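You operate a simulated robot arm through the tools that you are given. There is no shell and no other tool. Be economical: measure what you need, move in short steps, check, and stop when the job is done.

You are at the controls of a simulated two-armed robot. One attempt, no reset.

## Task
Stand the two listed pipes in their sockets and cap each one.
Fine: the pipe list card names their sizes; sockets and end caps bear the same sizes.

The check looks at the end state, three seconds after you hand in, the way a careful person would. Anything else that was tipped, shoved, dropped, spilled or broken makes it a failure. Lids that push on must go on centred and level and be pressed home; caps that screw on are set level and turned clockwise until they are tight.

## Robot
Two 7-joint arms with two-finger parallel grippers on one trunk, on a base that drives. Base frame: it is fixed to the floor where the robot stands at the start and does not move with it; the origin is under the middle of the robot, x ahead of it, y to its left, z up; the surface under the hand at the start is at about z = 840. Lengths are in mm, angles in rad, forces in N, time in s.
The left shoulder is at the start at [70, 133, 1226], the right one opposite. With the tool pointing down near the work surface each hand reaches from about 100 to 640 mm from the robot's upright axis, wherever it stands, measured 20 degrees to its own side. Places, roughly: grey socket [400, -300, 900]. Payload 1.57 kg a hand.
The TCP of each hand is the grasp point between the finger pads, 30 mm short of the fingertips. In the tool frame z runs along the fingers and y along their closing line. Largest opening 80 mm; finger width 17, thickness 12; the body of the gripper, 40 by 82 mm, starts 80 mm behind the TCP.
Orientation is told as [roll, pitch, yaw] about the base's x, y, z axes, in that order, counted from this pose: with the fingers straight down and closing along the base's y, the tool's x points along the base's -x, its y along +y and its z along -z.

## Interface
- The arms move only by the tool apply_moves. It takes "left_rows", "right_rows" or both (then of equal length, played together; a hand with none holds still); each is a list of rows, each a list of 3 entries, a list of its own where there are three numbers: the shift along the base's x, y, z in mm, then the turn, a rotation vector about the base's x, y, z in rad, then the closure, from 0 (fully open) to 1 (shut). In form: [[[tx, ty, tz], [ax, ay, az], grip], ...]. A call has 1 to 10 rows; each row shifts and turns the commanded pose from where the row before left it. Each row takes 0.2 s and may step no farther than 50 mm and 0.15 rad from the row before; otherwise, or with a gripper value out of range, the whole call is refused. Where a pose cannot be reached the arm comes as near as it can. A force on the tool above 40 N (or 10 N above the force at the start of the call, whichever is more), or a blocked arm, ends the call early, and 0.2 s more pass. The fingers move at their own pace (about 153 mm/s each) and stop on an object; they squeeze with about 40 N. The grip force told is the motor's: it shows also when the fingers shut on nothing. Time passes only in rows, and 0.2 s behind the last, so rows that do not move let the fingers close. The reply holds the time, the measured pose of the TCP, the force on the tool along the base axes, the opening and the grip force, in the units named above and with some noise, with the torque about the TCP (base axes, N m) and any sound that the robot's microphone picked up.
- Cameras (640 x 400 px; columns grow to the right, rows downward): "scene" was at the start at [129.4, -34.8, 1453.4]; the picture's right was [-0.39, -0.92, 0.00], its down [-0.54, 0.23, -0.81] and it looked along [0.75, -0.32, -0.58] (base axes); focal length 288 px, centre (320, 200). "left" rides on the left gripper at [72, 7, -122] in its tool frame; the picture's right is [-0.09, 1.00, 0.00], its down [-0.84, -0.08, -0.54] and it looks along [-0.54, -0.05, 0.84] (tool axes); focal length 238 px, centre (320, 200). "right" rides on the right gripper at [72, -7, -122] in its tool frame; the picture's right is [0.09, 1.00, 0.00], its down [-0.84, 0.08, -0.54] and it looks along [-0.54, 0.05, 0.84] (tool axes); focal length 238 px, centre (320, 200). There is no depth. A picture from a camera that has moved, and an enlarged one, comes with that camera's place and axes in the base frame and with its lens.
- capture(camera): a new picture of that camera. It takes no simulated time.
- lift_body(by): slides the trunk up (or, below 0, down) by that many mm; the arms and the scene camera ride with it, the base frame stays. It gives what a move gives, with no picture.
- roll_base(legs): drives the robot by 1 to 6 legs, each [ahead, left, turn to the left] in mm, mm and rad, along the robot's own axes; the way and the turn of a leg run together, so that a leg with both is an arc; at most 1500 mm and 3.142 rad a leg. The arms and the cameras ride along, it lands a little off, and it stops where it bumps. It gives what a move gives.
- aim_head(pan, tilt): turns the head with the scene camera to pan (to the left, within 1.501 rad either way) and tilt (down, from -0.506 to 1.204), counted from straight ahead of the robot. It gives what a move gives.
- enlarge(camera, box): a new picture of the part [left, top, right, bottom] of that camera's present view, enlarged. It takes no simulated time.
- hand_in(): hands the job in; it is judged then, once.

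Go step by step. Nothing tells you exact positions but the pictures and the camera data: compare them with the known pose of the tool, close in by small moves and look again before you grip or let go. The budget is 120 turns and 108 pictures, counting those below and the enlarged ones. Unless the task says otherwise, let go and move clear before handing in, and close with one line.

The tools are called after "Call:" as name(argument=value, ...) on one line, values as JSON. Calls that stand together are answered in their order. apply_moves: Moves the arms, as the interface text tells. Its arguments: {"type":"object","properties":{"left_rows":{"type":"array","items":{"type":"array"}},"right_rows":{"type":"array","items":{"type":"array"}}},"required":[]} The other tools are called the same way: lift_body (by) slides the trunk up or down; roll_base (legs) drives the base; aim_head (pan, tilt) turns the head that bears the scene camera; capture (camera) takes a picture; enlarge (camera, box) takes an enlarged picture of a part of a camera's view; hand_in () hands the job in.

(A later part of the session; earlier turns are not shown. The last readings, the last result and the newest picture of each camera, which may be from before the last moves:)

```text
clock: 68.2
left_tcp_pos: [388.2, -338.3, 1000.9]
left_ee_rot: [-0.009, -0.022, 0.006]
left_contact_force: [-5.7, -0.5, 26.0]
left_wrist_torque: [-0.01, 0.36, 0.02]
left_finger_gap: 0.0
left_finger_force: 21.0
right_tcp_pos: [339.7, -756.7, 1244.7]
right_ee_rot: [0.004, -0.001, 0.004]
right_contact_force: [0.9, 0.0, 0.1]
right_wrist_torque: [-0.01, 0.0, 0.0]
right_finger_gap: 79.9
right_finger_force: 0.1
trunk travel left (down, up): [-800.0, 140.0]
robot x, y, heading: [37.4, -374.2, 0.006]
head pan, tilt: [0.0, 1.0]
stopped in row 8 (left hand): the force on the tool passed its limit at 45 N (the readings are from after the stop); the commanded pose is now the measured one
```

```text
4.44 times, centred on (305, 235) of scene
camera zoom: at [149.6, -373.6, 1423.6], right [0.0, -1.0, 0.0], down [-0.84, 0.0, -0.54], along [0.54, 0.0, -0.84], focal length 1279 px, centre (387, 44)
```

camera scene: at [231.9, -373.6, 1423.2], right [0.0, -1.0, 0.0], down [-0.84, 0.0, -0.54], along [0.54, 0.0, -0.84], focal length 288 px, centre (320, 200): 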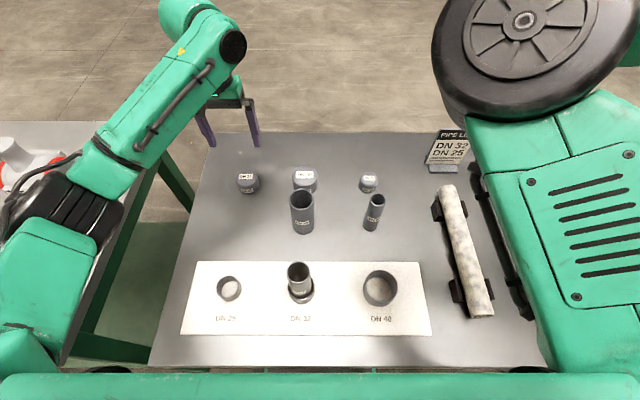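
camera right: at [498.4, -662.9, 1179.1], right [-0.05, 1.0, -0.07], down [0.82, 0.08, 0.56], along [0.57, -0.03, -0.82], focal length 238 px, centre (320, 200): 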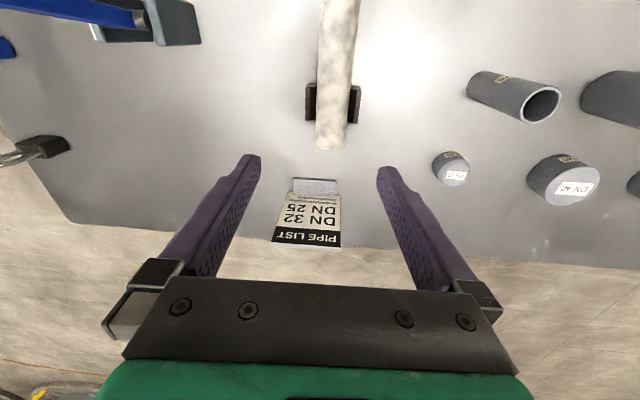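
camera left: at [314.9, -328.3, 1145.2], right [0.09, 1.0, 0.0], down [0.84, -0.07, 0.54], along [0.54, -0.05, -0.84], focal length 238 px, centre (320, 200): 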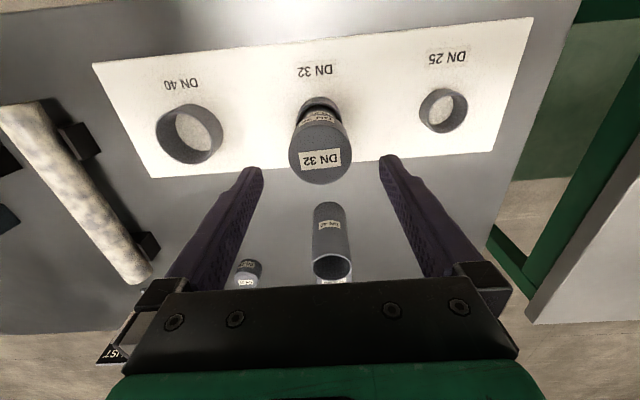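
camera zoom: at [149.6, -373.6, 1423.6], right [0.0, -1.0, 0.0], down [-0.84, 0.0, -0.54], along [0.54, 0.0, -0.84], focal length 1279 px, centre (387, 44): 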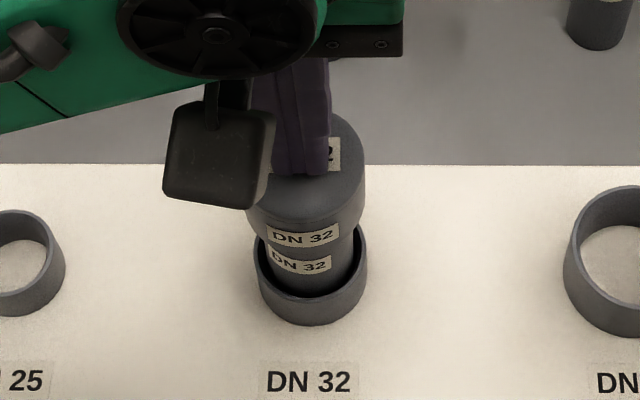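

I reached 45 N. I'll back off and inspect whether it is home and upright.

Call:
apply_moves(left_rows=[[[0, 0, 15], [0, 0.02, 0], 1], [[0, 0, 30], [0, 0, 0], 0.5], [[0, 0, 30], [0, 0, 0], 0], [[30, 30, 0], [0, 0, 0], 0], [[30, 30, 0], [0, 0, 0], 0], [[0, 0, 0], [0, 0, 0], 0]])

Call:
enlarge(camera="scene", box=[250, 200, 350, 280])

Call:
enlarge(camera="left", box=[190, 40, 350, 180])

```text
clock: 69.6
left_tcp_pos: [449.9, -278.0, 1073.0]
left_ee_rot: [-0.007, 0.005, 0.007]
left_contact_force: [-0.6, -0.3, 0.1]
left_wrist_torque: [0.02, -0.01, -0.02]
left_finger_gap: 80.0
left_finger_force: 0.1
right_tcp_pos: [342.9, -757.0, 1243.2]
right_ee_rot: [0.006, -0.001, 0.005]
right_contact_force: [0.6, 0.2, 0.0]
right_wrist_torque: [0.03, 0.03, -0.01]
right_finger_gap: 80.2
right_finger_force: 0.1
trunk travel left (down, up): [-800.0, 140.0]
robot x, y, heading: [36.1, -370.2, 0.009]
head pan, tilt: [0.0, 1.0]
```

```text
5.00 times, centred on (300, 240) of scene
camera zoom: at [152.1, -374.9, 1423.2], right [0.0, -1.0, 0.0], down [-0.84, 0.0, -0.54], along [0.54, 0.0, -0.84], focal length 1439 px, centre (420, 0)
```

zoom: 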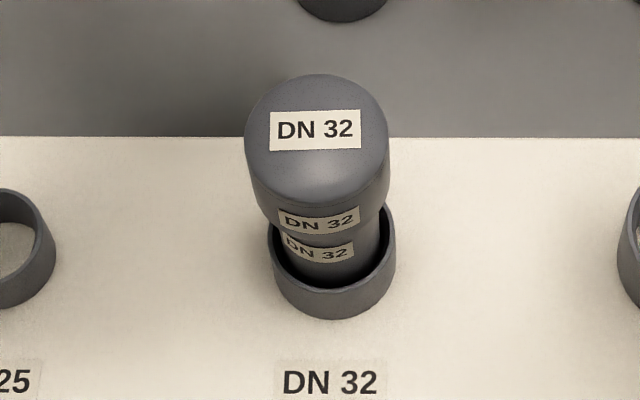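

```text
2.86 times, centred on (270, 110) of left
camera zoom: at [378.1, -270.2, 1194.8], right [0.09, 1.0, -0.01], down [0.84, -0.07, 0.54], along [0.54, -0.05, -0.84], focal length 681 px, centre (463, 457)
```

zoom: 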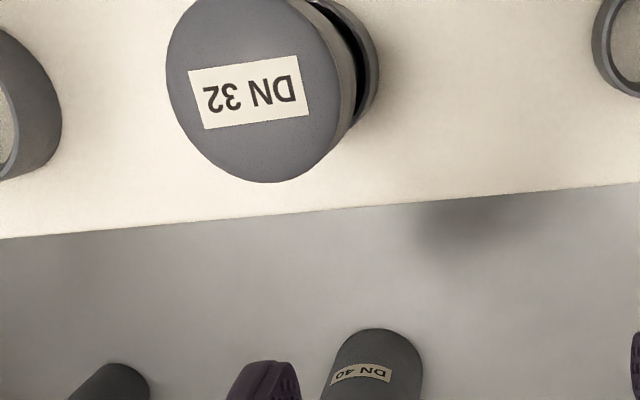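

The cap sits level and the 45 N press produced no further travel, so it is home. Next is the DN 25 pipe: I'll drive the base ahead 75 mm and right 130 mm so the left arm reaches it comfortably.

Call:
roll_base(legs=[[75, 0, 0], [0, -130, 0]])

Call:
apply_moves(left_rows=[[[0, -30, 0], [0, 0, 0], 0], [[0, -30, 0], [0, 0, 0], 0], [[0, -20, 0], [0, 0, 0], 0], [[0, 0, 0], [0, 0, 0], 0]])

Call:
capture(camera="left")

Call:
capture(camera="scene")

```text
clock: 71.5
left_tcp_pos: [526.8, -403.2, 1071.3]
left_ee_rot: [-0.009, 0.007, 0.01]
left_contact_force: [-0.3, 1.0, 0.6]
left_wrist_torque: [-0.01, 0.01, -0.01]
left_finger_gap: 79.8
left_finger_force: 0.0
right_tcp_pos: [422.5, -883.2, 1244.6]
right_ee_rot: [0.001, 0.001, 0.008]
right_contact_force: [0.5, -0.6, -0.4]
right_wrist_torque: [0.0, 0.01, -0.01]
right_finger_gap: 79.9
right_finger_force: 0.2
trunk travel left (down, up): [-800.0, 140.0]
robot x, y, heading: [113.3, -500.4, 0.009]
head pan, tilt: [0.0, 1.0]
```

```text
clock: 72.5
left_tcp_pos: [526.5, -484.3, 1073.9]
left_ee_rot: [-0.006, 0.005, 0.011]
left_contact_force: [-0.1, -0.3, 1.1]
left_wrist_torque: [-0.04, -0.01, 0.01]
left_finger_gap: 79.9
left_finger_force: 0.0
right_tcp_pos: [420.4, -884.8, 1242.5]
right_ee_rot: [0.003, -0.001, 0.008]
right_contact_force: [0.7, -0.1, -0.2]
right_wrist_torque: [0.0, -0.01, -0.02]
right_finger_gap: 79.9
right_finger_force: 0.0
trunk travel left (down, up): [-800.0, 140.0]
robot x, y, heading: [105.8, -502.7, 0.002]
head pan, tilt: [0.0, 1.0]
```

```text
41 pictures are left
camera left: at [454.5, -477.0, 1196.0], right [0.08, 1.0, -0.01], down [0.84, -0.06, 0.54], along [0.54, -0.05, -0.84], focal length 238 px, centre (320, 200)
```

left: 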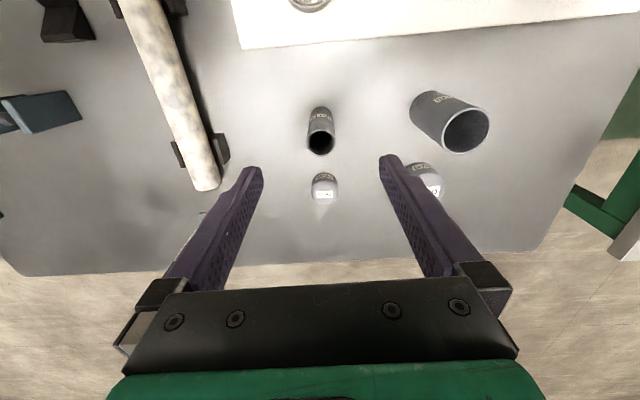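

```text
40 pictures are left
camera scene: at [229.2, -502.2, 1423.2], right [0.01, -1.0, 0.0], down [-0.84, -0.01, -0.54], along [0.54, 0.0, -0.84], focal length 288 px, centre (320, 200)
```

scene: 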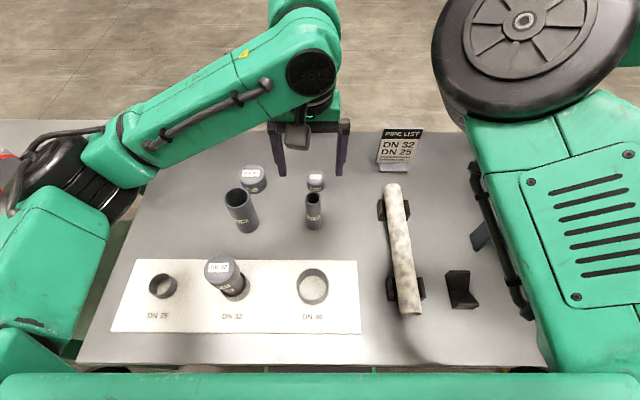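

The DN 25 pipe is at about (540, -486). I'll level the tool, align and descend around it.

Call:
apply_moves(left_rows=[[[13, -2, 0], [0.006, -0.004, -0.008], 0], [[0, 0, -38], [0, 0, 0], 0], [[0, 0, -38], [0, 0, 0], 0], [[0, 0, -38], [0, 0, 0], 0], [[0, 0, -34], [0, 0, 0], 0], [[0, 0, 0], [0, 0, 0], 0]])

Call:
capture(camera="left")

```text
clock: 73.9
left_tcp_pos: [541.3, -486.8, 923.1]
left_ee_rot: [-0.002, 0.003, 0.001]
left_contact_force: [-0.3, -0.2, -0.3]
left_wrist_torque: [-0.02, 0.0, 0.01]
left_finger_gap: 80.2
left_finger_force: 0.0
right_tcp_pos: [420.1, -884.3, 1243.0]
right_ee_rot: [0.005, -0.002, 0.006]
right_contact_force: [-0.5, 0.5, -0.4]
right_wrist_torque: [-0.01, 0.0, -0.03]
right_finger_gap: 80.0
right_finger_force: 0.0
trunk travel left (down, up): [-800.0, 140.0]
robot x, y, heading: [110.8, -502.1, 0.006]
head pan, tilt: [0.0, 1.0]
```

```text
39 pictures are left
camera left: at [469.2, -480.0, 1045.2], right [0.09, 1.0, 0.0], down [0.84, -0.08, 0.54], along [0.54, -0.05, -0.84], focal length 238 px, centre (320, 200)
```

left: 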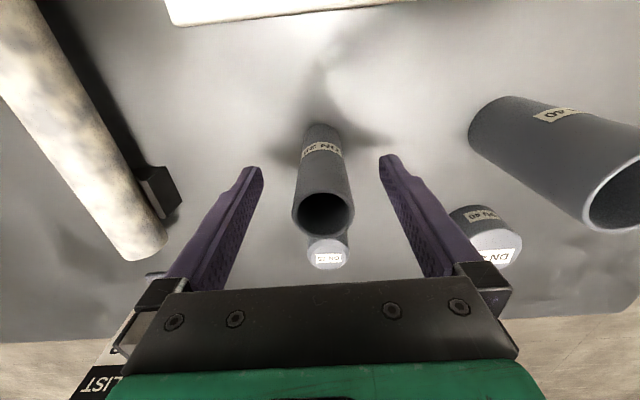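

Call:
apply_moves(left_rows=[[[-2.5, 1.5, 2], [0, 0, 0], 0], [[0, 0, 0], [0, 0, 0], 0.5], [[0, 0, 0], [0, 0, 0], 0.8], [[0, 0, 0], [0, 0, 0], 1], [[0, 0, 0], [0, 0, 0], 1], [[0, 0, 15], [0, 0, 0], 1], [[0, 0, 35], [0, 0, 0], 1], [[0, 0, 35], [0, 0, 0], 1], [[0, 0, 35], [0, 0, 0], 1], [[0, 0, 0], [0, 0, 0], 1]])

Call:
capture(camera="left")

```text
clock: 76.1
left_tcp_pos: [537.5, -487.6, 1046.7]
left_ee_rot: [0.0, 0.002, 0.005]
left_contact_force: [-0.6, 0.1, -0.6]
left_wrist_torque: [0.01, -0.02, 0.01]
left_finger_gap: 30.4
left_finger_force: 40.0
right_tcp_pos: [420.9, -884.8, 1244.1]
right_ee_rot: [0.004, -0.002, 0.007]
right_contact_force: [-0.1, -0.4, 0.4]
right_wrist_torque: [0.01, -0.02, 0.02]
right_finger_gap: 80.0
right_finger_force: 0.0
trunk travel left (down, up): [-800.0, 140.0]
robot x, y, heading: [106.4, -501.9, 0.009]
head pan, tilt: [0.0, 1.0]
```

```text
38 pictures are left
camera left: at [465.9, -479.6, 1168.4], right [0.09, 1.0, 0.0], down [0.84, -0.07, 0.54], along [0.54, -0.05, -0.84], focal length 238 px, centre (320, 200)
```

left: 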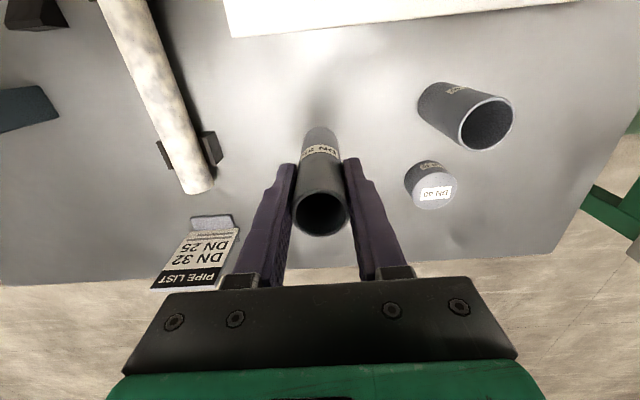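

Held. I'll raise to clear everything, then drive back and left towards the DN 25 socket.

Call:
apply_moves(left_rows=[[[0, 0, 25], [0, 0, 0], 1], [[0, 0, 25], [0, 0, 0], 1], [[0, 0, 0], [0, 0, 0], 1]])

Call:
roll_base(legs=[[-75, 0, 0], [0, 130, 0]])

Call:
apply_moves(left_rows=[[[0, 38, 0], [0, 0, 0], 1], [[0, 38, 0], [0, 0, 0], 1], [[0, 38, 0], [0, 0, 0], 1], [[0, 38, 0], [0, 0, 0], 1], [[0, 0, -30], [0, 0, 0], 1], [[0, 0, -40], [0, 0, 0], 1], [[0, 0, 0], [0, 0, 0], 1]])

Call:
capture(camera="left")

Call:
enlarge(camera="scene", box=[200, 190, 380, 312])

```text
clock: 76.9
left_tcp_pos: [538.3, -486.9, 1097.3]
left_ee_rot: [0.001, 0.003, 0.004]
left_contact_force: [0.3, -0.4, -0.7]
left_wrist_torque: [0.02, 0.0, -0.01]
left_finger_gap: 30.5
left_finger_force: 39.2
right_tcp_pos: [421.3, -884.7, 1243.3]
right_ee_rot: [0.003, -0.001, 0.008]
right_contact_force: [0.7, 0.3, -0.1]
right_wrist_torque: [-0.01, -0.01, -0.01]
right_finger_gap: 80.1
right_finger_force: 0.1
trunk travel left (down, up): [-800.0, 140.0]
robot x, y, heading: [111.8, -502.3, 0.005]
head pan, tilt: [0.0, 1.0]
```

```text
clock: 78.8
left_tcp_pos: [462.4, -361.0, 1096.2]
left_ee_rot: [0.003, 0.001, 0.006]
left_contact_force: [-0.2, 0.2, -1.4]
left_wrist_torque: [-0.02, -0.01, -0.04]
left_finger_gap: 30.6
left_finger_force: 39.9
right_tcp_pos: [346.2, -759.5, 1243.5]
right_ee_rot: [0.005, 0.0, 0.008]
right_contact_force: [0.0, 0.2, -0.3]
right_wrist_torque: [-0.03, 0.0, 0.02]
right_finger_gap: 79.8
right_finger_force: 0.0
trunk travel left (down, up): [-800.0, 140.0]
robot x, y, heading: [37.7, -378.3, 0.012]
head pan, tilt: [0.0, 1.0]
```

```text
clock: 80.4
left_tcp_pos: [462.8, -208.5, 1026.7]
left_ee_rot: [-0.004, 0.001, 0.006]
left_contact_force: [0.2, -0.9, -1.5]
left_wrist_torque: [-0.03, -0.01, 0.0]
left_finger_gap: 30.7
left_finger_force: 39.1
right_tcp_pos: [346.9, -755.9, 1243.9]
right_ee_rot: [0.002, 0.002, 0.009]
right_contact_force: [-0.1, -0.2, -0.1]
right_wrist_torque: [-0.01, -0.03, -0.02]
right_finger_gap: 79.7
right_finger_force: 0.0
trunk travel left (down, up): [-800.0, 140.0]
robot x, y, heading: [43.6, -375.3, 0.009]
head pan, tilt: [0.0, 1.0]
```

```text
37 pictures are left
camera left: at [391.4, -201.2, 1149.3], right [0.09, 1.0, 0.0], down [0.84, -0.07, 0.54], along [0.54, -0.05, -0.84], focal length 238 px, centre (320, 200)
```

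left: 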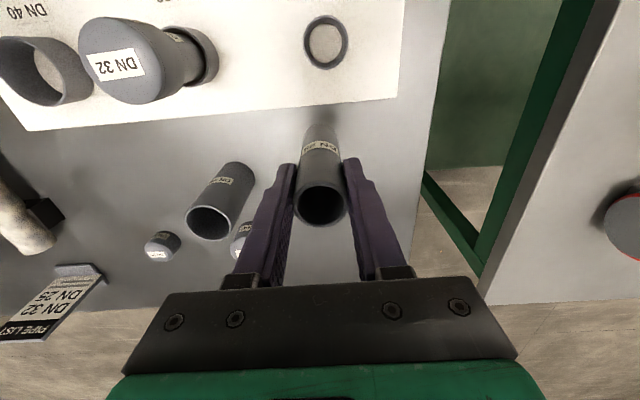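

```text
3.28 times, centred on (290, 251) of scene
camera zoom: at [154.6, -374.9, 1423.2], right [0.01, -1.0, 0.0], down [-0.84, -0.01, -0.54], along [0.54, 0.01, -0.84], focal length 944 px, centre (418, 33)
```

zoom: 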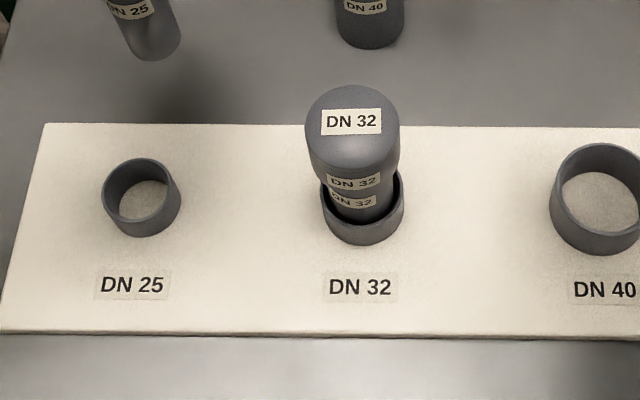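

The two estimates of the socket's y differ by a few mm. I'll zoom in with the left camera, which is nearly above it.

Call:
enlarge(camera="left", box=[260, 0, 400, 100])

Call:
enlarge(camera="left", box=[250, 100, 410, 240])

```text
4.00 times, centred on (330, 50) of left
camera zoom: at [391.4, -201.2, 1149.3], right [0.09, 1.0, 0.0], down [0.84, -0.07, 0.54], along [0.54, -0.05, -0.84], focal length 953 px, centre (280, 800)
```

zoom: 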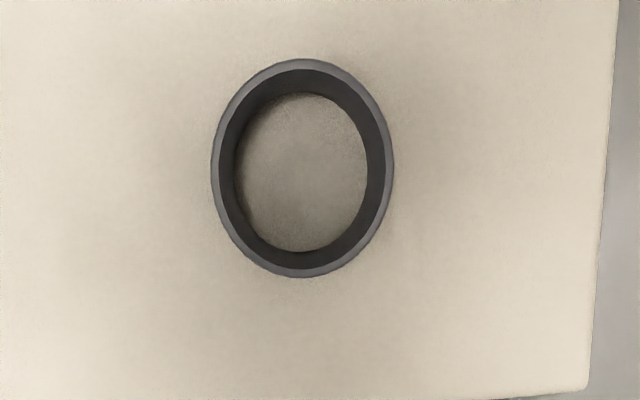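

```text
2.86 times, centred on (330, 170) of left
camera zoom: at [391.4, -201.2, 1149.3], right [0.09, 1.0, 0.0], down [0.84, -0.07, 0.54], along [0.54, -0.05, -0.84], focal length 681 px, centre (291, 286)
```

zoom: 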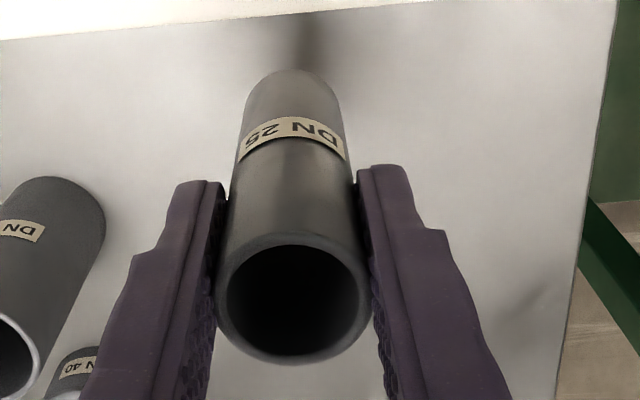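

The left-camera reading seems biased relative to the scene view by about 6 mm in y. I'll move closer and compare the pipe's bottom with the socket directly.

Call:
apply_moves(left_rows=[[[-25, 5, -10], [0, 0, 0], 1], [[-10, 4, -15], [0, 0, 0], 1], [[0, 0, 0], [0, 0, 0], 1], [[0, 0, 0], [0, 0, 0], 1]])

Call:
enlarge(camera="left", box=[80, 0, 400, 200])

Call:
enlarge(camera="scene", box=[190, 160, 350, 272])

```text
clock: 81.4
left_tcp_pos: [429.3, -199.6, 1001.4]
left_ee_rot: [-0.001, 0.003, 0.005]
left_contact_force: [0.3, 0.2, 0.1]
left_wrist_torque: [0.03, 0.01, -0.02]
left_finger_gap: 30.0
left_finger_force: 40.0
right_tcp_pos: [347.3, -755.8, 1244.1]
right_ee_rot: [0.004, 0.0, 0.009]
right_contact_force: [0.3, -0.4, -0.4]
right_wrist_torque: [-0.04, 0.01, -0.02]
right_finger_gap: 80.0
right_finger_force: 0.0
trunk travel left (down, up): [-800.0, 140.0]
robot x, y, heading: [38.1, -378.5, 0.01]
head pan, tilt: [0.0, 1.0]
```

```text
2.00 times, centred on (240, 100) of left
camera zoom: at [357.1, -191.0, 1123.5], right [0.09, 1.0, 0.0], down [0.84, -0.07, 0.54], along [0.54, -0.05, -0.84], focal length 477 px, centre (480, 400)
```

zoom: 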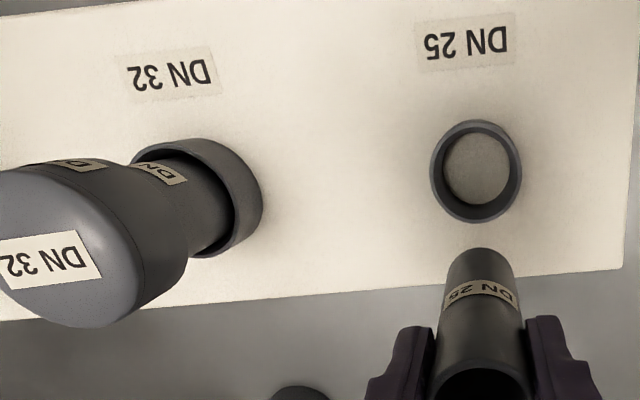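

```text
3.57 times, centred on (270, 216) of scene
camera zoom: at [154.8, -375.1, 1423.2], right [0.01, -1.0, 0.0], down [-0.84, -0.01, -0.54], along [0.54, 0.01, -0.84], focal length 1028 px, centre (499, 143)
```

zoom: 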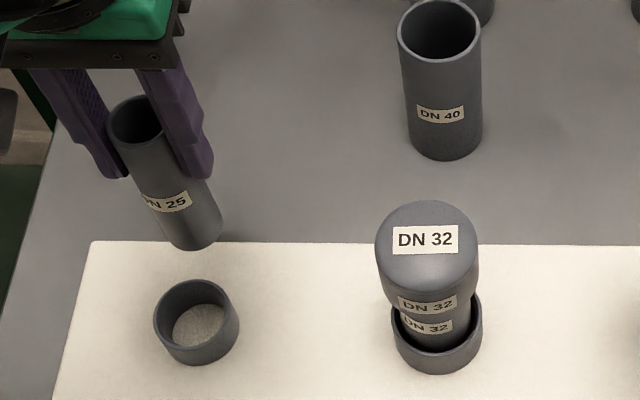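

Relative readings from both cameras say +2.5 mm in y and about -41 mm in x. I'll move there, lower to just above the rim and verify.

Call:
apply_moves(left_rows=[[[-20.5, 1.2, 0], [0, 0, 0], 1], [[-20, 1.3, 0], [0, 0, 0], 1], [[0, 0, -12], [0, 0, 0], 1], [[0, 0, -12], [0, 0, 0], 1], [[0, 0, 0], [0, 0, 0], 1], [[0, 0, 0], [0, 0, 0], 1]])

Call:
enlarge(camera="left", box=[240, 80, 400, 180])

Call:
enlarge(camera="scene", box=[190, 190, 310, 280])

```text
clock: 82.8
left_tcp_pos: [388.9, -196.1, 977.5]
left_ee_rot: [0.0, 0.003, 0.006]
left_contact_force: [0.0, -0.2, -0.7]
left_wrist_torque: [-0.01, 0.0, -0.03]
left_finger_gap: 30.7
left_finger_force: 39.6
right_tcp_pos: [347.5, -757.0, 1244.4]
right_ee_rot: [0.004, -0.001, 0.009]
right_contact_force: [-0.4, -0.8, 0.2]
right_wrist_torque: [0.0, -0.03, 0.04]
right_finger_gap: 80.3
right_finger_force: 0.1
trunk travel left (down, up): [-800.0, 140.0]
robot x, y, heading: [34.9, -376.1, 0.008]
head pan, tilt: [0.0, 1.0]
```

```text
4.00 times, centred on (320, 130) of left
camera zoom: at [316.9, -188.3, 1099.2], right [0.09, 1.0, 0.0], down [0.84, -0.07, 0.54], along [0.54, -0.05, -0.84], focal length 953 px, centre (320, 480)
```

zoom: 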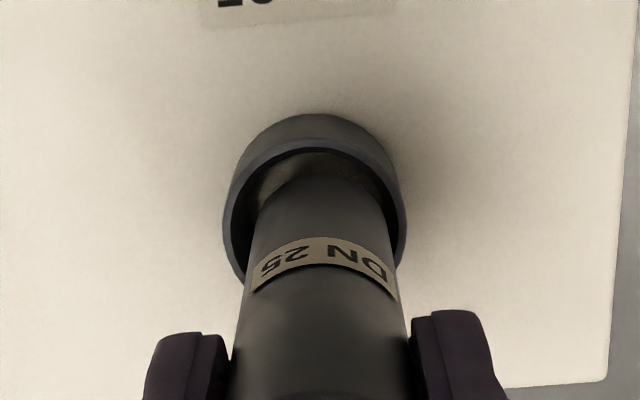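

```text
4.44 times, centred on (250, 235) of scene
camera zoom: at [155.3, -375.3, 1423.2], right [0.01, -1.0, 0.0], down [-0.84, -0.01, -0.54], along [0.54, 0.01, -0.84], focal length 1279 px, centre (631, 44)
```

zoom: 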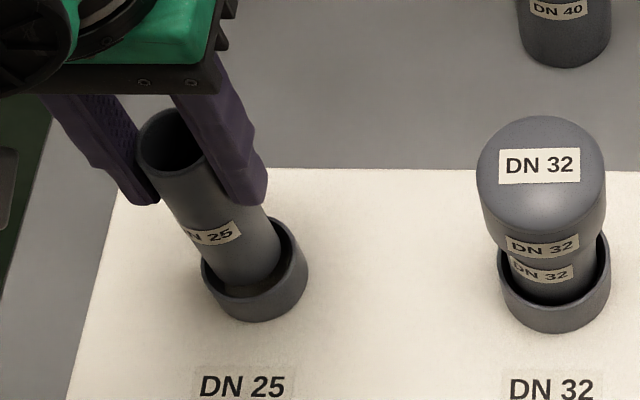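

It is nearly centred. I'll make a tiny correction and lower in small steps.

Call:
apply_moves(left_rows=[[[0.5, -0.5, -6], [0, 0, 0], 1], [[0, 0, -5], [0, 0, 0], 1], [[0, 0, -5], [0, 0, 0], 1], [[0, 0, -4], [0, 0, 0], 1], [[0, 0, 0], [0, 0, 0], 1]])

Call:
enlarge(camera="left", box=[240, 80, 400, 180])

```text
clock: 84.0
left_tcp_pos: [387.9, -196.4, 957.2]
left_ee_rot: [0.0, 0.002, 0.007]
left_contact_force: [-1.0, 0.6, -0.8]
left_wrist_torque: [-0.02, 0.09, -0.01]
left_finger_gap: 30.6
left_finger_force: 39.4
right_tcp_pos: [347.7, -757.1, 1243.2]
right_ee_rot: [0.004, 0.0, 0.011]
right_contact_force: [-0.8, 0.7, 0.1]
right_wrist_torque: [-0.02, 0.01, -0.01]
right_finger_gap: 80.0
right_finger_force: 0.0
trunk travel left (down, up): [-800.0, 140.0]
robot x, y, heading: [38.6, -377.3, 0.013]
head pan, tilt: [0.0, 1.0]
```

```text
4.00 times, centred on (320, 130) of left
camera zoom: at [316.3, -188.4, 1079.8], right [0.09, 1.0, 0.0], down [0.84, -0.07, 0.54], along [0.54, -0.05, -0.84], focal length 953 px, centre (320, 480)
```

zoom: 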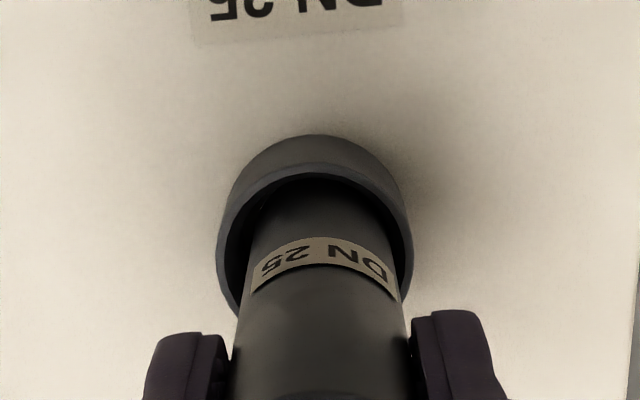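

Call:
apply_moves(left_rows=[[[0, -1, -6], [0, 0, 0], 1], [[0, 0, -6], [0, 0, 0], 1], [[0, 0, -4], [0, 0, 0], 1], [[0, 0, -3], [0, 0, 0], 1], [[0, 0, -2], [0, 0, 0], 1], [[0, 0, 0], [0, 0, 0], 1]])

```text
clock: 85.4
left_tcp_pos: [387.0, -200.3, 938.5]
left_ee_rot: [0.0, -0.002, 0.005]
left_contact_force: [3.2, -0.5, 31.0]
left_wrist_torque: [-0.02, -0.28, 0.0]
left_finger_gap: 30.1
left_finger_force: 39.5
right_tcp_pos: [344.6, -758.9, 1243.9]
right_ee_rot: [0.005, -0.001, 0.009]
right_contact_force: [-0.2, 0.2, 0.7]
right_wrist_torque: [0.01, -0.02, 0.0]
right_finger_gap: 79.8
right_finger_force: 0.0
trunk travel left (down, up): [-800.0, 140.0]
robot x, y, heading: [32.2, -373.9, 0.008]
head pan, tilt: [0.0, 1.0]
```

Seated at 31 N. I'll relax, release and lift away.

Call:
apply_moves(left_rows=[[[0, 0, 2], [0, 0, 0], 1], [[0, 0, 0], [0, 0, 0], 1], [[0, 0, 0], [0, 0, 0], 0.5], [[0, 0, 0], [0, 0, 0], 0.2], [[0, 0, 0], [0, 0, 0], 0], [[0, 0, 30], [0, 0, 0], 0], [[0, 0, 40], [0, 0, 0], 0], [[25, 0, 40], [0, 0, 0], 0], [[35, 0, 0], [0, 0, 0], 0], [[0, 0, 0], [0, 0, 0], 0]])

Call:
enlarge(camera="scene", box=[190, 180, 350, 280])

```text
clock: 87.6
left_tcp_pos: [447.2, -198.6, 1050.8]
left_ee_rot: [0.001, 0.002, 0.005]
left_contact_force: [0.1, 1.1, 0.4]
left_wrist_torque: [0.0, 0.0, 0.0]
left_finger_gap: 80.2
left_finger_force: 0.1
right_tcp_pos: [346.7, -757.2, 1244.3]
right_ee_rot: [0.005, 0.001, 0.009]
right_contact_force: [-0.4, 1.1, 0.1]
right_wrist_torque: [-0.01, -0.04, -0.02]
right_finger_gap: 80.0
right_finger_force: 0.1
trunk travel left (down, up): [-800.0, 140.0]
robot x, y, heading: [38.9, -376.1, 0.008]
head pan, tilt: [0.0, 1.0]
```

```text
4.00 times, centred on (270, 230) of scene
camera zoom: at [154.0, -375.2, 1423.3], right [0.01, -1.0, 0.0], down [-0.84, -0.01, -0.54], along [0.54, 0.01, -0.84], focal length 1151 px, centre (520, 80)
```

zoom: 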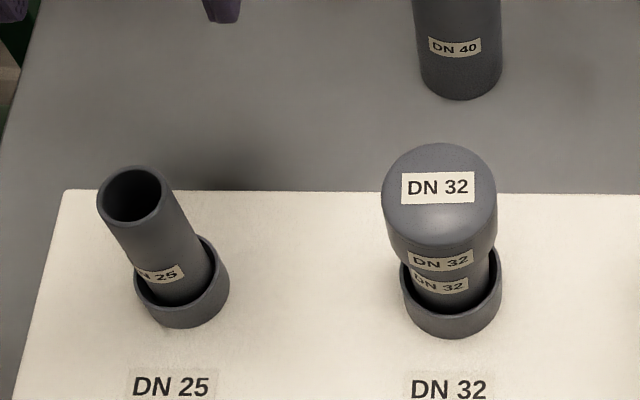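

Both pipes stand. Now the DN 25 cap: drive ahead and right again and approach it.

Call:
roll_base(legs=[[75, 0, 0], [0, -130, 0]])

Call:
apply_moves(left_rows=[[[15, -25, 0], [0, 0, 0], 0], [[20, -25, 0], [0, 0, 0], 0], [[20, -25, 0], [0, 0, 0], 0], [[20, -25, 0], [0, 0, 0], 0], [[20, -25, 0], [0, 0, 0], 0], [[20, -25, 0], [0, 0, 0], 0], [[10, -10, 0], [0, 0, 0], 0], [[0, 0, -35], [0, 0, 0], 0], [[0, 0, 0], [0, 0, 0], 0]])

Call:
capture(camera="left")

```text
clock: 89.5
left_tcp_pos: [526.5, -327.3, 1049.5]
left_ee_rot: [-0.002, 0.003, 0.001]
left_contact_force: [0.6, 0.2, 0.1]
left_wrist_torque: [0.0, -0.02, 0.01]
left_finger_gap: 80.1
left_finger_force: 0.1
right_tcp_pos: [421.6, -883.9, 1244.0]
right_ee_rot: [0.004, 0.002, 0.006]
right_contact_force: [0.8, -0.2, -0.3]
right_wrist_torque: [-0.02, 0.02, 0.01]
right_finger_gap: 79.8
right_finger_force: 0.1
trunk travel left (down, up): [-800.0, 140.0]
robot x, y, heading: [111.0, -504.7, 0.004]
head pan, tilt: [0.0, 1.0]
```

```text
clock: 91.5
left_tcp_pos: [647.5, -488.0, 1014.6]
left_ee_rot: [0.001, 0.0, 0.0]
left_contact_force: [-0.8, -0.1, -0.4]
left_wrist_torque: [-0.01, 0.0, -0.02]
left_finger_gap: 80.2
left_finger_force: 0.0
right_tcp_pos: [421.5, -886.5, 1244.7]
right_ee_rot: [0.003, 0.0, 0.005]
right_contact_force: [0.9, -0.5, -0.1]
right_wrist_torque: [0.0, -0.01, 0.04]
right_finger_gap: 79.9
right_finger_force: 0.1
trunk travel left (down, up): [-800.0, 140.0]
robot x, y, heading: [111.2, -505.6, 0.003]
head pan, tilt: [0.0, 1.0]
```

```text
27 pictures are left
camera left: at [576.8, -481.0, 1137.0], right [0.09, 1.0, 0.0], down [0.84, -0.08, 0.54], along [0.54, -0.05, -0.84], focal length 238 px, centre (320, 200)
```

left: 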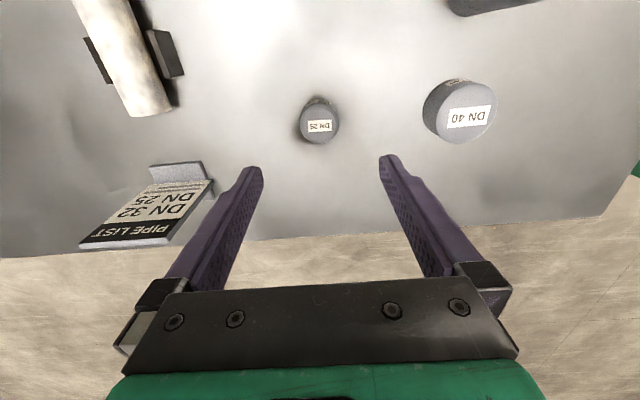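

Call:
apply_moves(left_rows=[[[1, -0.7, -40], [0, 0, 0], 0], [[0, 0, -40], [0, 0, 0], 0], [[0, 0, -35], [0, 0, 0], 0], [[0, 0, -15], [0, 0, 0], 0], [[0, 0, -8], [0, 0, 0], 0], [[0, 0, 0], [0, 0, 0], 0]])

Call:
enlarge(camera="left", box=[230, 90, 410, 240])

```text
clock: 92.9
left_tcp_pos: [649.3, -489.3, 875.3]
left_ee_rot: [0.001, 0.001, 0.003]
left_contact_force: [-0.9, 0.0, -1.5]
left_wrist_torque: [0.0, -0.01, -0.05]
left_finger_gap: 79.7
left_finger_force: 0.1
right_tcp_pos: [421.0, -885.4, 1243.8]
right_ee_rot: [0.004, 0.0, 0.007]
right_contact_force: [-0.6, -0.5, -0.8]
right_wrist_torque: [0.02, -0.01, -0.02]
right_finger_gap: 80.2
right_finger_force: 0.0
trunk travel left (down, up): [-800.0, 140.0]
robot x, y, heading: [111.0, -504.9, 0.006]
head pan, tilt: [0.0, 1.0]
```

```text
2.67 times, centred on (320, 165) of left
camera zoom: at [577.9, -481.6, 997.8], right [0.09, 1.0, 0.0], down [0.84, -0.08, 0.54], along [0.54, -0.05, -0.84], focal length 636 px, centre (320, 293)
```

zoom: 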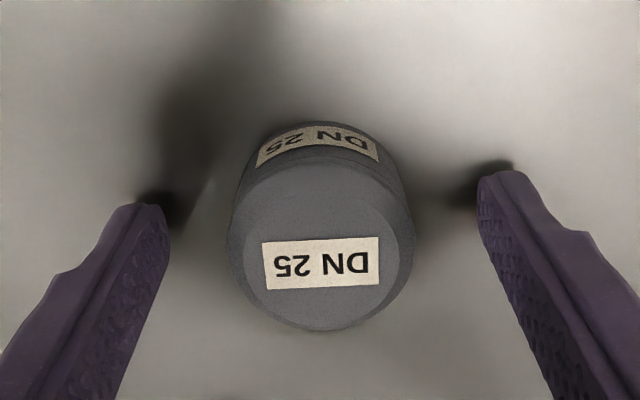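

Call:
apply_moves(left_rows=[[[-1.5, -1, 0], [0, 0, 0], 0], [[0, 0, 0], [0, 0, 0], 0.4], [[0, 0, 0], [0, 0, 0], 0.7], [[0, 0, 0], [0, 0, 0], 1], [[0, 0, 0], [0, 0, 0], 1], [[0, 0, 20], [0, 0, 0], 1], [[0, 0, 45], [0, 0, 0], 1], [[0, 0, 45], [0, 0, 0], 1], [[0, 0, 45], [0, 0, 0], 1], [[0, 0, 15], [0, 0, 0], 1]])

Call:
enlarge(camera="left", box=[230, 90, 410, 240])

```text
clock: 95.1
left_tcp_pos: [649.0, -488.6, 1047.2]
left_ee_rot: [-0.001, 0.004, 0.001]
left_contact_force: [0.2, 0.5, -1.8]
left_wrist_torque: [0.02, 0.0, 0.01]
left_finger_gap: 43.4
left_finger_force: 40.0
right_tcp_pos: [422.5, -886.2, 1244.0]
right_ee_rot: [0.005, -0.001, 0.005]
right_contact_force: [-0.5, 0.5, 0.3]
right_wrist_torque: [-0.01, 0.0, 0.01]
right_finger_gap: 80.0
right_finger_force: 0.1
trunk travel left (down, up): [-800.0, 140.0]
robot x, y, heading: [109.5, -501.6, 0.003]
head pan, tilt: [0.0, 1.0]
```

```text
2.67 times, centred on (320, 165) of left
camera zoom: at [577.5, -481.1, 1170.2], right [0.09, 1.0, 0.0], down [0.84, -0.08, 0.54], along [0.54, -0.05, -0.84], focal length 636 px, centre (320, 293)
```

zoom: 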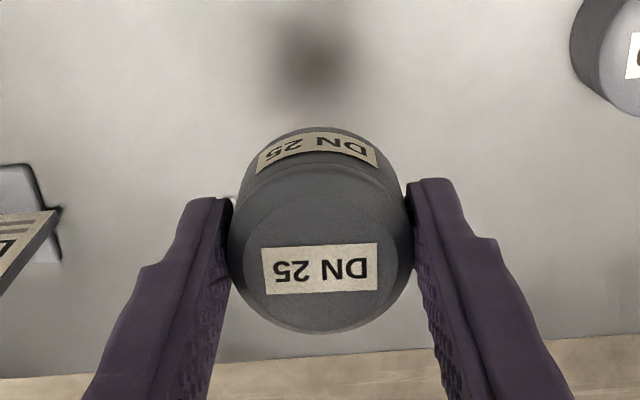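

Held (43.4 mm). I'll drive back and left, and move near the DN 25 pipe.

Call:
roll_base(legs=[[-75, 0, 0], [0, 130, 0]])

Call:
apply_moves(left_rows=[[[-10, 40, 0], [0, 0, 0], 1], [[-15, 40, 0], [0, 0, 0], 1], [[-20, 40, 0], [0, 0, 0], 1], [[-30, 33, 0], [0, 0, 0], 1], [[-35, 0, 0], [0, 0, 0], 1], [[-30, 0, -15], [0, 0, 0], 1], [[0, 0, 0], [0, 0, 0], 1], [[0, 0, 0], [0, 0, 0], 1]])

Call:
enlarge(camera="left", box=[200, 20, 440, 240])

Call:
enlarge(camera="scene", box=[190, 160, 320, 260])

```text
clock: 97.0
left_tcp_pos: [571.6, -361.7, 1048.8]
left_ee_rot: [0.001, 0.0, 0.001]
left_contact_force: [-0.3, 0.3, -0.9]
left_wrist_torque: [-0.01, -0.01, -0.01]
left_finger_gap: 43.2
left_finger_force: 40.0
right_tcp_pos: [343.6, -758.8, 1244.1]
right_ee_rot: [0.006, 0.0, 0.004]
right_contact_force: [0.3, -0.4, -0.1]
right_wrist_torque: [-0.01, 0.0, 0.01]
right_finger_gap: 80.1
right_finger_force: 0.1
trunk travel left (down, up): [-800.0, 140.0]
robot x, y, heading: [38.3, -371.7, 0.012]
head pan, tilt: [0.0, 1.0]
```

```text
clock: 98.8
left_tcp_pos: [434.0, -208.3, 1031.8]
left_ee_rot: [0.001, 0.002, 0.002]
left_contact_force: [0.4, -0.7, -0.5]
left_wrist_torque: [-0.02, 0.02, -0.04]
left_finger_gap: 43.2
left_finger_force: 40.0
right_tcp_pos: [345.1, -758.1, 1243.2]
right_ee_rot: [0.003, -0.001, 0.005]
right_contact_force: [-0.1, -1.2, 0.6]
right_wrist_torque: [0.01, -0.02, -0.01]
right_finger_gap: 79.9
right_finger_force: 0.1
trunk travel left (down, up): [-800.0, 140.0]
robot x, y, heading: [36.3, -372.9, 0.006]
head pan, tilt: [0.0, 1.0]
```

```text
1.82 times, centred on (320, 130) of left
camera zoom: at [361.2, -200.3, 1154.7], right [0.09, 1.0, 0.0], down [0.84, -0.08, 0.54], along [0.54, -0.05, -0.84], focal length 433 px, centre (320, 327)
```

zoom: 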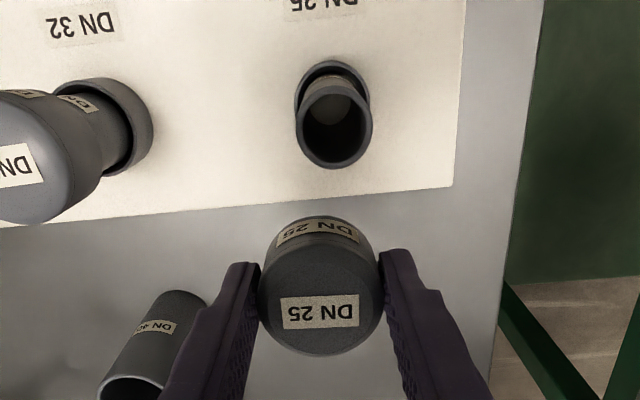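

```text
4.00 times, centred on (255, 210) of scene
camera zoom: at [153.9, -375.3, 1423.2], right [0.01, -1.0, 0.0], down [-0.84, -0.01, -0.54], along [0.54, 0.0, -0.84], focal length 1151 px, centre (580, 160)
```

zoom: 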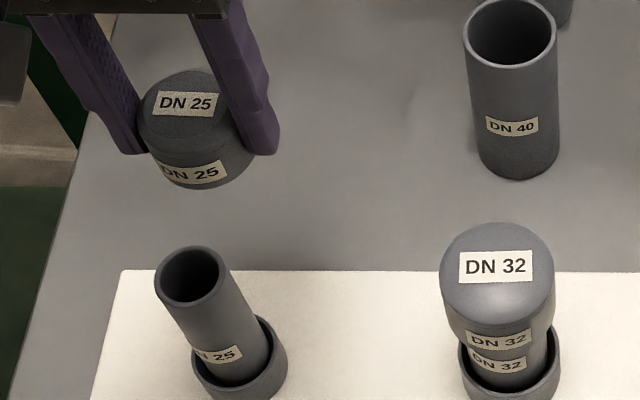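

Relative offset from both views: dx≈-43, dy≈+10. I'll move there, lower to just above the pipe and verify.

Call:
apply_moves(left_rows=[[[-21, 5, 0], [0, 0, 0], 1], [[-22, 5.2, 0], [0, 0, 0], 1], [[0, 0, -14], [0, 0, 0], 1], [[0, 0, -13], [0, 0, 0], 1], [[0, 0, 0], [0, 0, 0], 1], [[0, 0, 0], [0, 0, 0], 1]])

Call:
enlarge(camera="left", box=[230, 90, 410, 240])

Call:
enlarge(camera="scene", box=[190, 180, 310, 270])

```text
clock: 100.2
left_tcp_pos: [390.2, -197.6, 1005.9]
left_ee_rot: [0.0, 0.004, 0.003]
left_contact_force: [0.4, -0.1, 0.4]
left_wrist_torque: [0.02, -0.01, 0.0]
left_finger_gap: 43.3
left_finger_force: 40.2
right_tcp_pos: [345.9, -758.3, 1242.8]
right_ee_rot: [0.004, 0.001, 0.005]
right_contact_force: [-0.9, 0.6, -0.2]
right_wrist_torque: [0.01, 0.01, 0.01]
right_finger_gap: 80.0
right_finger_force: 0.1
trunk travel left (down, up): [-800.0, 140.0]
robot x, y, heading: [34.2, -371.1, 0.01]
head pan, tilt: [0.0, 1.0]
```

```text
2.67 times, centred on (320, 165) of left
camera zoom: at [318.2, -190.0, 1128.0], right [0.09, 1.0, 0.0], down [0.84, -0.08, 0.54], along [0.54, -0.05, -0.84], focal length 636 px, centre (320, 293)
```

zoom: 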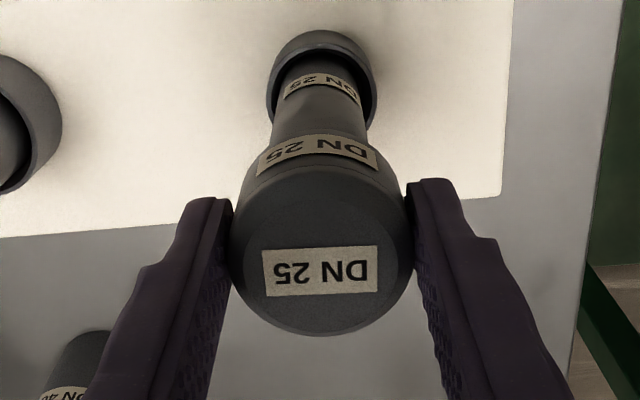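

```text
4.44 times, centred on (250, 225) of scene
camera zoom: at [154.0, -375.0, 1423.2], right [0.01, -1.0, 0.0], down [-0.84, -0.01, -0.54], along [0.54, 0.0, -0.84], focal length 1279 px, centre (631, 89)
```

zoom: 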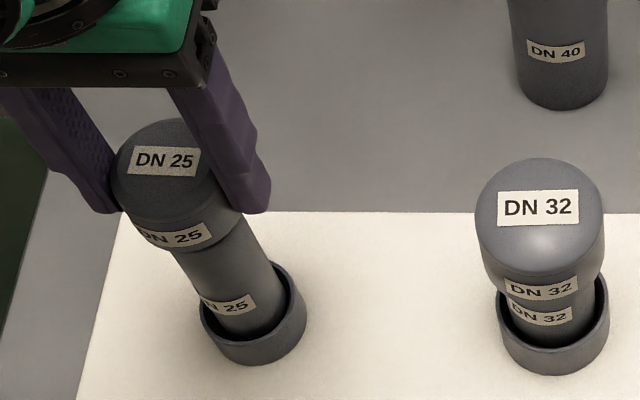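

Aligned within 1 mm. I'll lower on.

Call:
apply_moves(left_rows=[[[-0.6, -0.4, -5], [0, 0, 0], 1], [[0, 0, -4], [0, 0, 0], 1], [[0, 0, -4], [0, 0, 0], 1], [[0, 0, -4], [0, 0, 0], 1], [[0, 0, 0], [0, 0, 0], 1]])

Call:
enlarge(camera="left", box=[230, 90, 410, 240])

```text
clock: 101.4
left_tcp_pos: [389.0, -197.2, 988.7]
left_ee_rot: [-0.001, 0.002, 0.0]
left_contact_force: [-0.2, -0.2, -0.3]
left_wrist_torque: [0.01, -0.03, -0.01]
left_finger_gap: 43.6
left_finger_force: 40.0
right_tcp_pos: [344.2, -757.1, 1243.9]
right_ee_rot: [0.004, -0.002, 0.005]
right_contact_force: [0.6, -0.3, 0.7]
right_wrist_torque: [-0.01, -0.01, -0.02]
right_finger_gap: 80.0
right_finger_force: 0.0
trunk travel left (down, up): [-800.0, 140.0]
robot x, y, heading: [37.2, -375.3, 0.008]
head pan, tilt: [0.0, 1.0]
```

```text
2.67 times, centred on (320, 165) of left
camera zoom: at [317.2, -189.9, 1110.5], right [0.09, 1.0, 0.0], down [0.84, -0.08, 0.54], along [0.54, -0.05, -0.84], focal length 636 px, centre (320, 293)
```

zoom: 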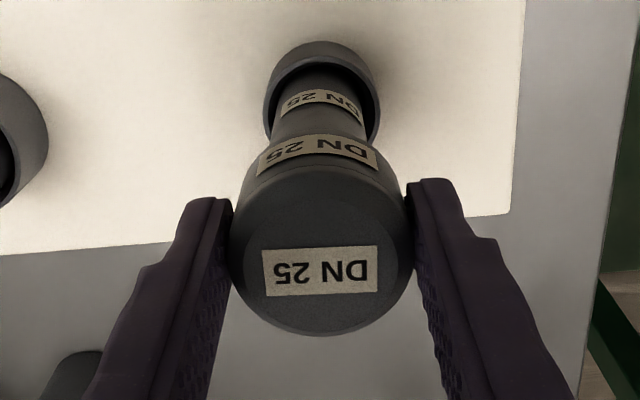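

Call:
apply_moves(left_rows=[[[0, 0, -4], [0, 0, 0], 1], [[0, 0, -4], [0, 0, 0], 1], [[0, 0, -3], [0, 0, 0], 1], [[0, 0, -3], [0, 0, 0], 1], [[0, 0, -3], [0, 0, 0], 1], [[0, 0, -3], [0, 0, 0], 1], [[0, 0, -2], [0, 0, 0], 1], [[0, 0, 0], [0, 0, 0], 1]])

Call:
enlarge(camera="left", box=[230, 90, 410, 240])

```text
clock: 103.2
left_tcp_pos: [386.5, -198.4, 970.2]
left_ee_rot: [-0.001, -0.004, 0.003]
left_contact_force: [1.7, 2.1, 31.3]
left_wrist_torque: [0.12, -0.11, 0.0]
left_finger_gap: 43.7
left_finger_force: 39.2
right_tcp_pos: [342.7, -758.7, 1245.2]
right_ee_rot: [0.004, -0.002, 0.005]
right_contact_force: [-0.5, -0.1, 0.2]
right_wrist_torque: [0.04, -0.03, 0.01]
right_finger_gap: 80.2
right_finger_force: 0.0
trunk travel left (down, up): [-800.0, 140.0]
robot x, y, heading: [35.8, -373.6, 0.007]
head pan, tilt: [0.0, 1.0]
```

```text
2.67 times, centred on (320, 165) of left
camera zoom: at [314.9, -190.5, 1090.4], right [0.09, 1.0, 0.0], down [0.83, -0.08, 0.55], along [0.54, -0.05, -0.84], focal length 636 px, centre (320, 293)
```

zoom: 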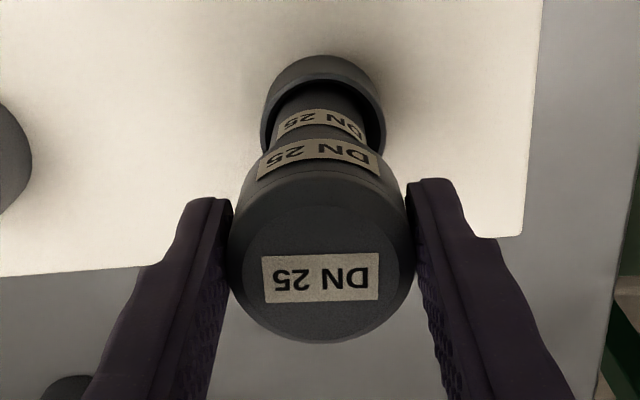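

It has bottomed at 31 N. I'll release, raise, and press from above as before.

Call:
apply_moves(left_rows=[[[0, 0, 1], [0, 0, 0], 1], [[0, 0, 0], [0, 0, 0], 0.6], [[0, 0, 0], [0, 0, 0], 0], [[0, 0, 0], [0, 0, 0], 0], [[0, 0, 30], [0, 0, 0], 0], [[0, 0, 30], [0, 0, 0], 0], [[0, 0, 0], [0, 0, 0], 1], [[0, 0, 0], [0, 0, 0], 1], [[0, 0, 0], [0, 0, 0], 1]])

Call:
capture(camera="left")

Call:
enlarge(camera="scene", box=[190, 180, 310, 270])

```text
clock: 105.2
left_tcp_pos: [390.3, -196.0, 1027.7]
left_ee_rot: [0.001, 0.003, 0.002]
left_contact_force: [-0.4, -0.2, 0.8]
left_wrist_torque: [0.05, -0.01, 0.0]
left_finger_gap: 0.1
left_finger_force: 21.8
right_tcp_pos: [345.0, -758.1, 1242.9]
right_ee_rot: [0.004, 0.0, 0.005]
right_contact_force: [-0.5, 0.2, -0.2]
right_wrist_torque: [-0.01, -0.03, 0.0]
right_finger_gap: 79.9
right_finger_force: 0.0
trunk travel left (down, up): [-800.0, 140.0]
robot x, y, heading: [34.5, -374.6, 0.008]
head pan, tilt: [0.0, 1.0]
```

```text
18 pictures are left
camera left: at [317.9, -189.4, 1150.0], right [0.09, 1.0, 0.0], down [0.84, -0.08, 0.54], along [0.54, -0.05, -0.84], focal length 238 px, centre (320, 200)
```

left: 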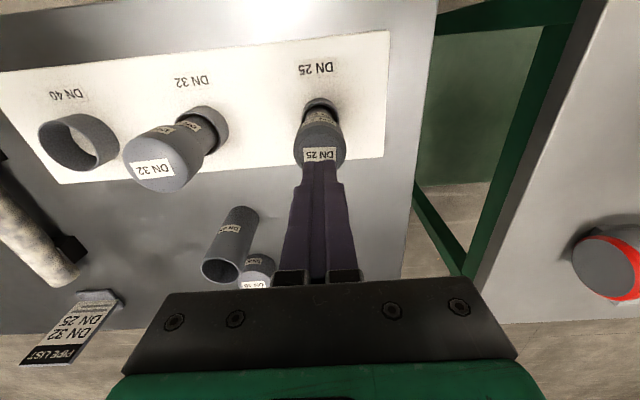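

```text
4.44 times, centred on (250, 225) of scene
camera zoom: at [153.8, -375.0, 1423.2], right [0.01, -1.0, 0.0], down [-0.84, -0.01, -0.54], along [0.54, 0.0, -0.84], focal length 1279 px, centre (631, 89)
```

zoom: 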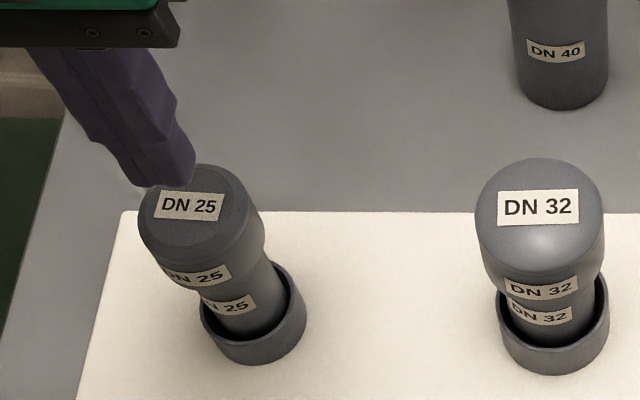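

Call:
apply_moves(left_rows=[[[-1, -1, -12], [0, 0, 0], 1], [[0, 0, -6], [0, 0, 0], 1], [[0, 0, -3], [0, 0, 0], 1], [[0, 0, -3], [0, 0, 0], 1], [[0, 0, -2], [0, 0, 0], 1], [[0, 0, -2], [0, 0, 0], 1], [[0, 0, -2], [0, 0, 0], 1], [[0, 0, -2], [0, 0, 0], 1]])

Call:
apply_moves(left_rows=[[[0, 0, 10], [0, 0, 0], 1], [[0, 0, 30], [0, 0, 0], 1], [[0, 0, 40], [0, 0, 0], 1], [[40, 20, 10], [0, 0, 0], 0], [[40, 20, 0], [0, 0, 0], 0], [[0, 0, 0], [0, 0, 0], 0]])

Call:
enlarge(camera="scene", box=[190, 180, 310, 270])

```text
clock: 107.0
left_tcp_pos: [386.6, -200.1, 999.1]
left_ee_rot: [-0.001, -0.008, 0.0]
left_contact_force: [0.8, 0.7, 31.9]
left_wrist_torque: [0.05, -0.09, 0.03]
left_finger_gap: 0.0
left_finger_force: 21.4
right_tcp_pos: [341.4, -759.8, 1245.6]
right_ee_rot: [0.006, -0.002, 0.005]
right_contact_force: [0.0, -0.1, 0.8]
right_wrist_torque: [-0.01, 0.0, -0.01]
right_finger_gap: 79.9
right_finger_force: 0.0
trunk travel left (down, up): [-800.0, 140.0]
robot x, y, heading: [36.6, -376.6, 0.008]
head pan, tilt: [0.0, 1.0]
```

```text
clock: 108.4
left_tcp_pos: [467.8, -159.4, 1086.8]
left_ee_rot: [-0.001, 0.002, -0.001]
left_contact_force: [0.0, -0.3, -0.1]
left_wrist_torque: [-0.02, -0.03, -0.01]
left_finger_gap: 80.1
left_finger_force: 0.0
right_tcp_pos: [344.0, -757.8, 1244.2]
right_ee_rot: [0.003, 0.0, 0.006]
right_contact_force: [0.3, -0.1, -0.2]
right_wrist_torque: [0.0, -0.03, 0.03]
right_finger_gap: 80.1
right_finger_force: 0.0
trunk travel left (down, up): [-800.0, 140.0]
robot x, y, heading: [38.9, -374.1, 0.008]
head pan, tilt: [0.0, 1.0]
```

```text
4.44 times, centred on (250, 225) of scene
camera zoom: at [152.4, -375.3, 1423.3], right [0.01, -1.0, 0.0], down [-0.84, -0.01, -0.54], along [0.54, 0.0, -0.84], focal length 1279 px, centre (631, 89)
```

zoom: 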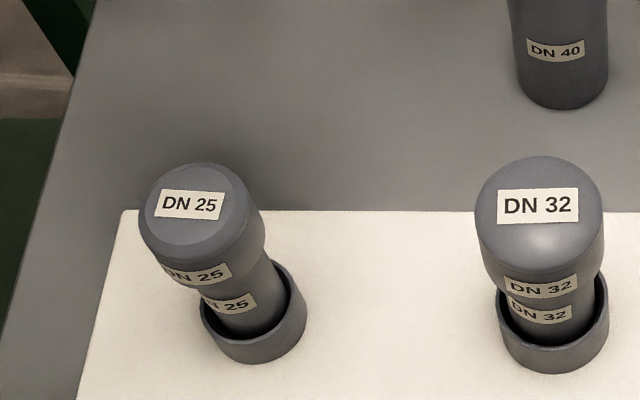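

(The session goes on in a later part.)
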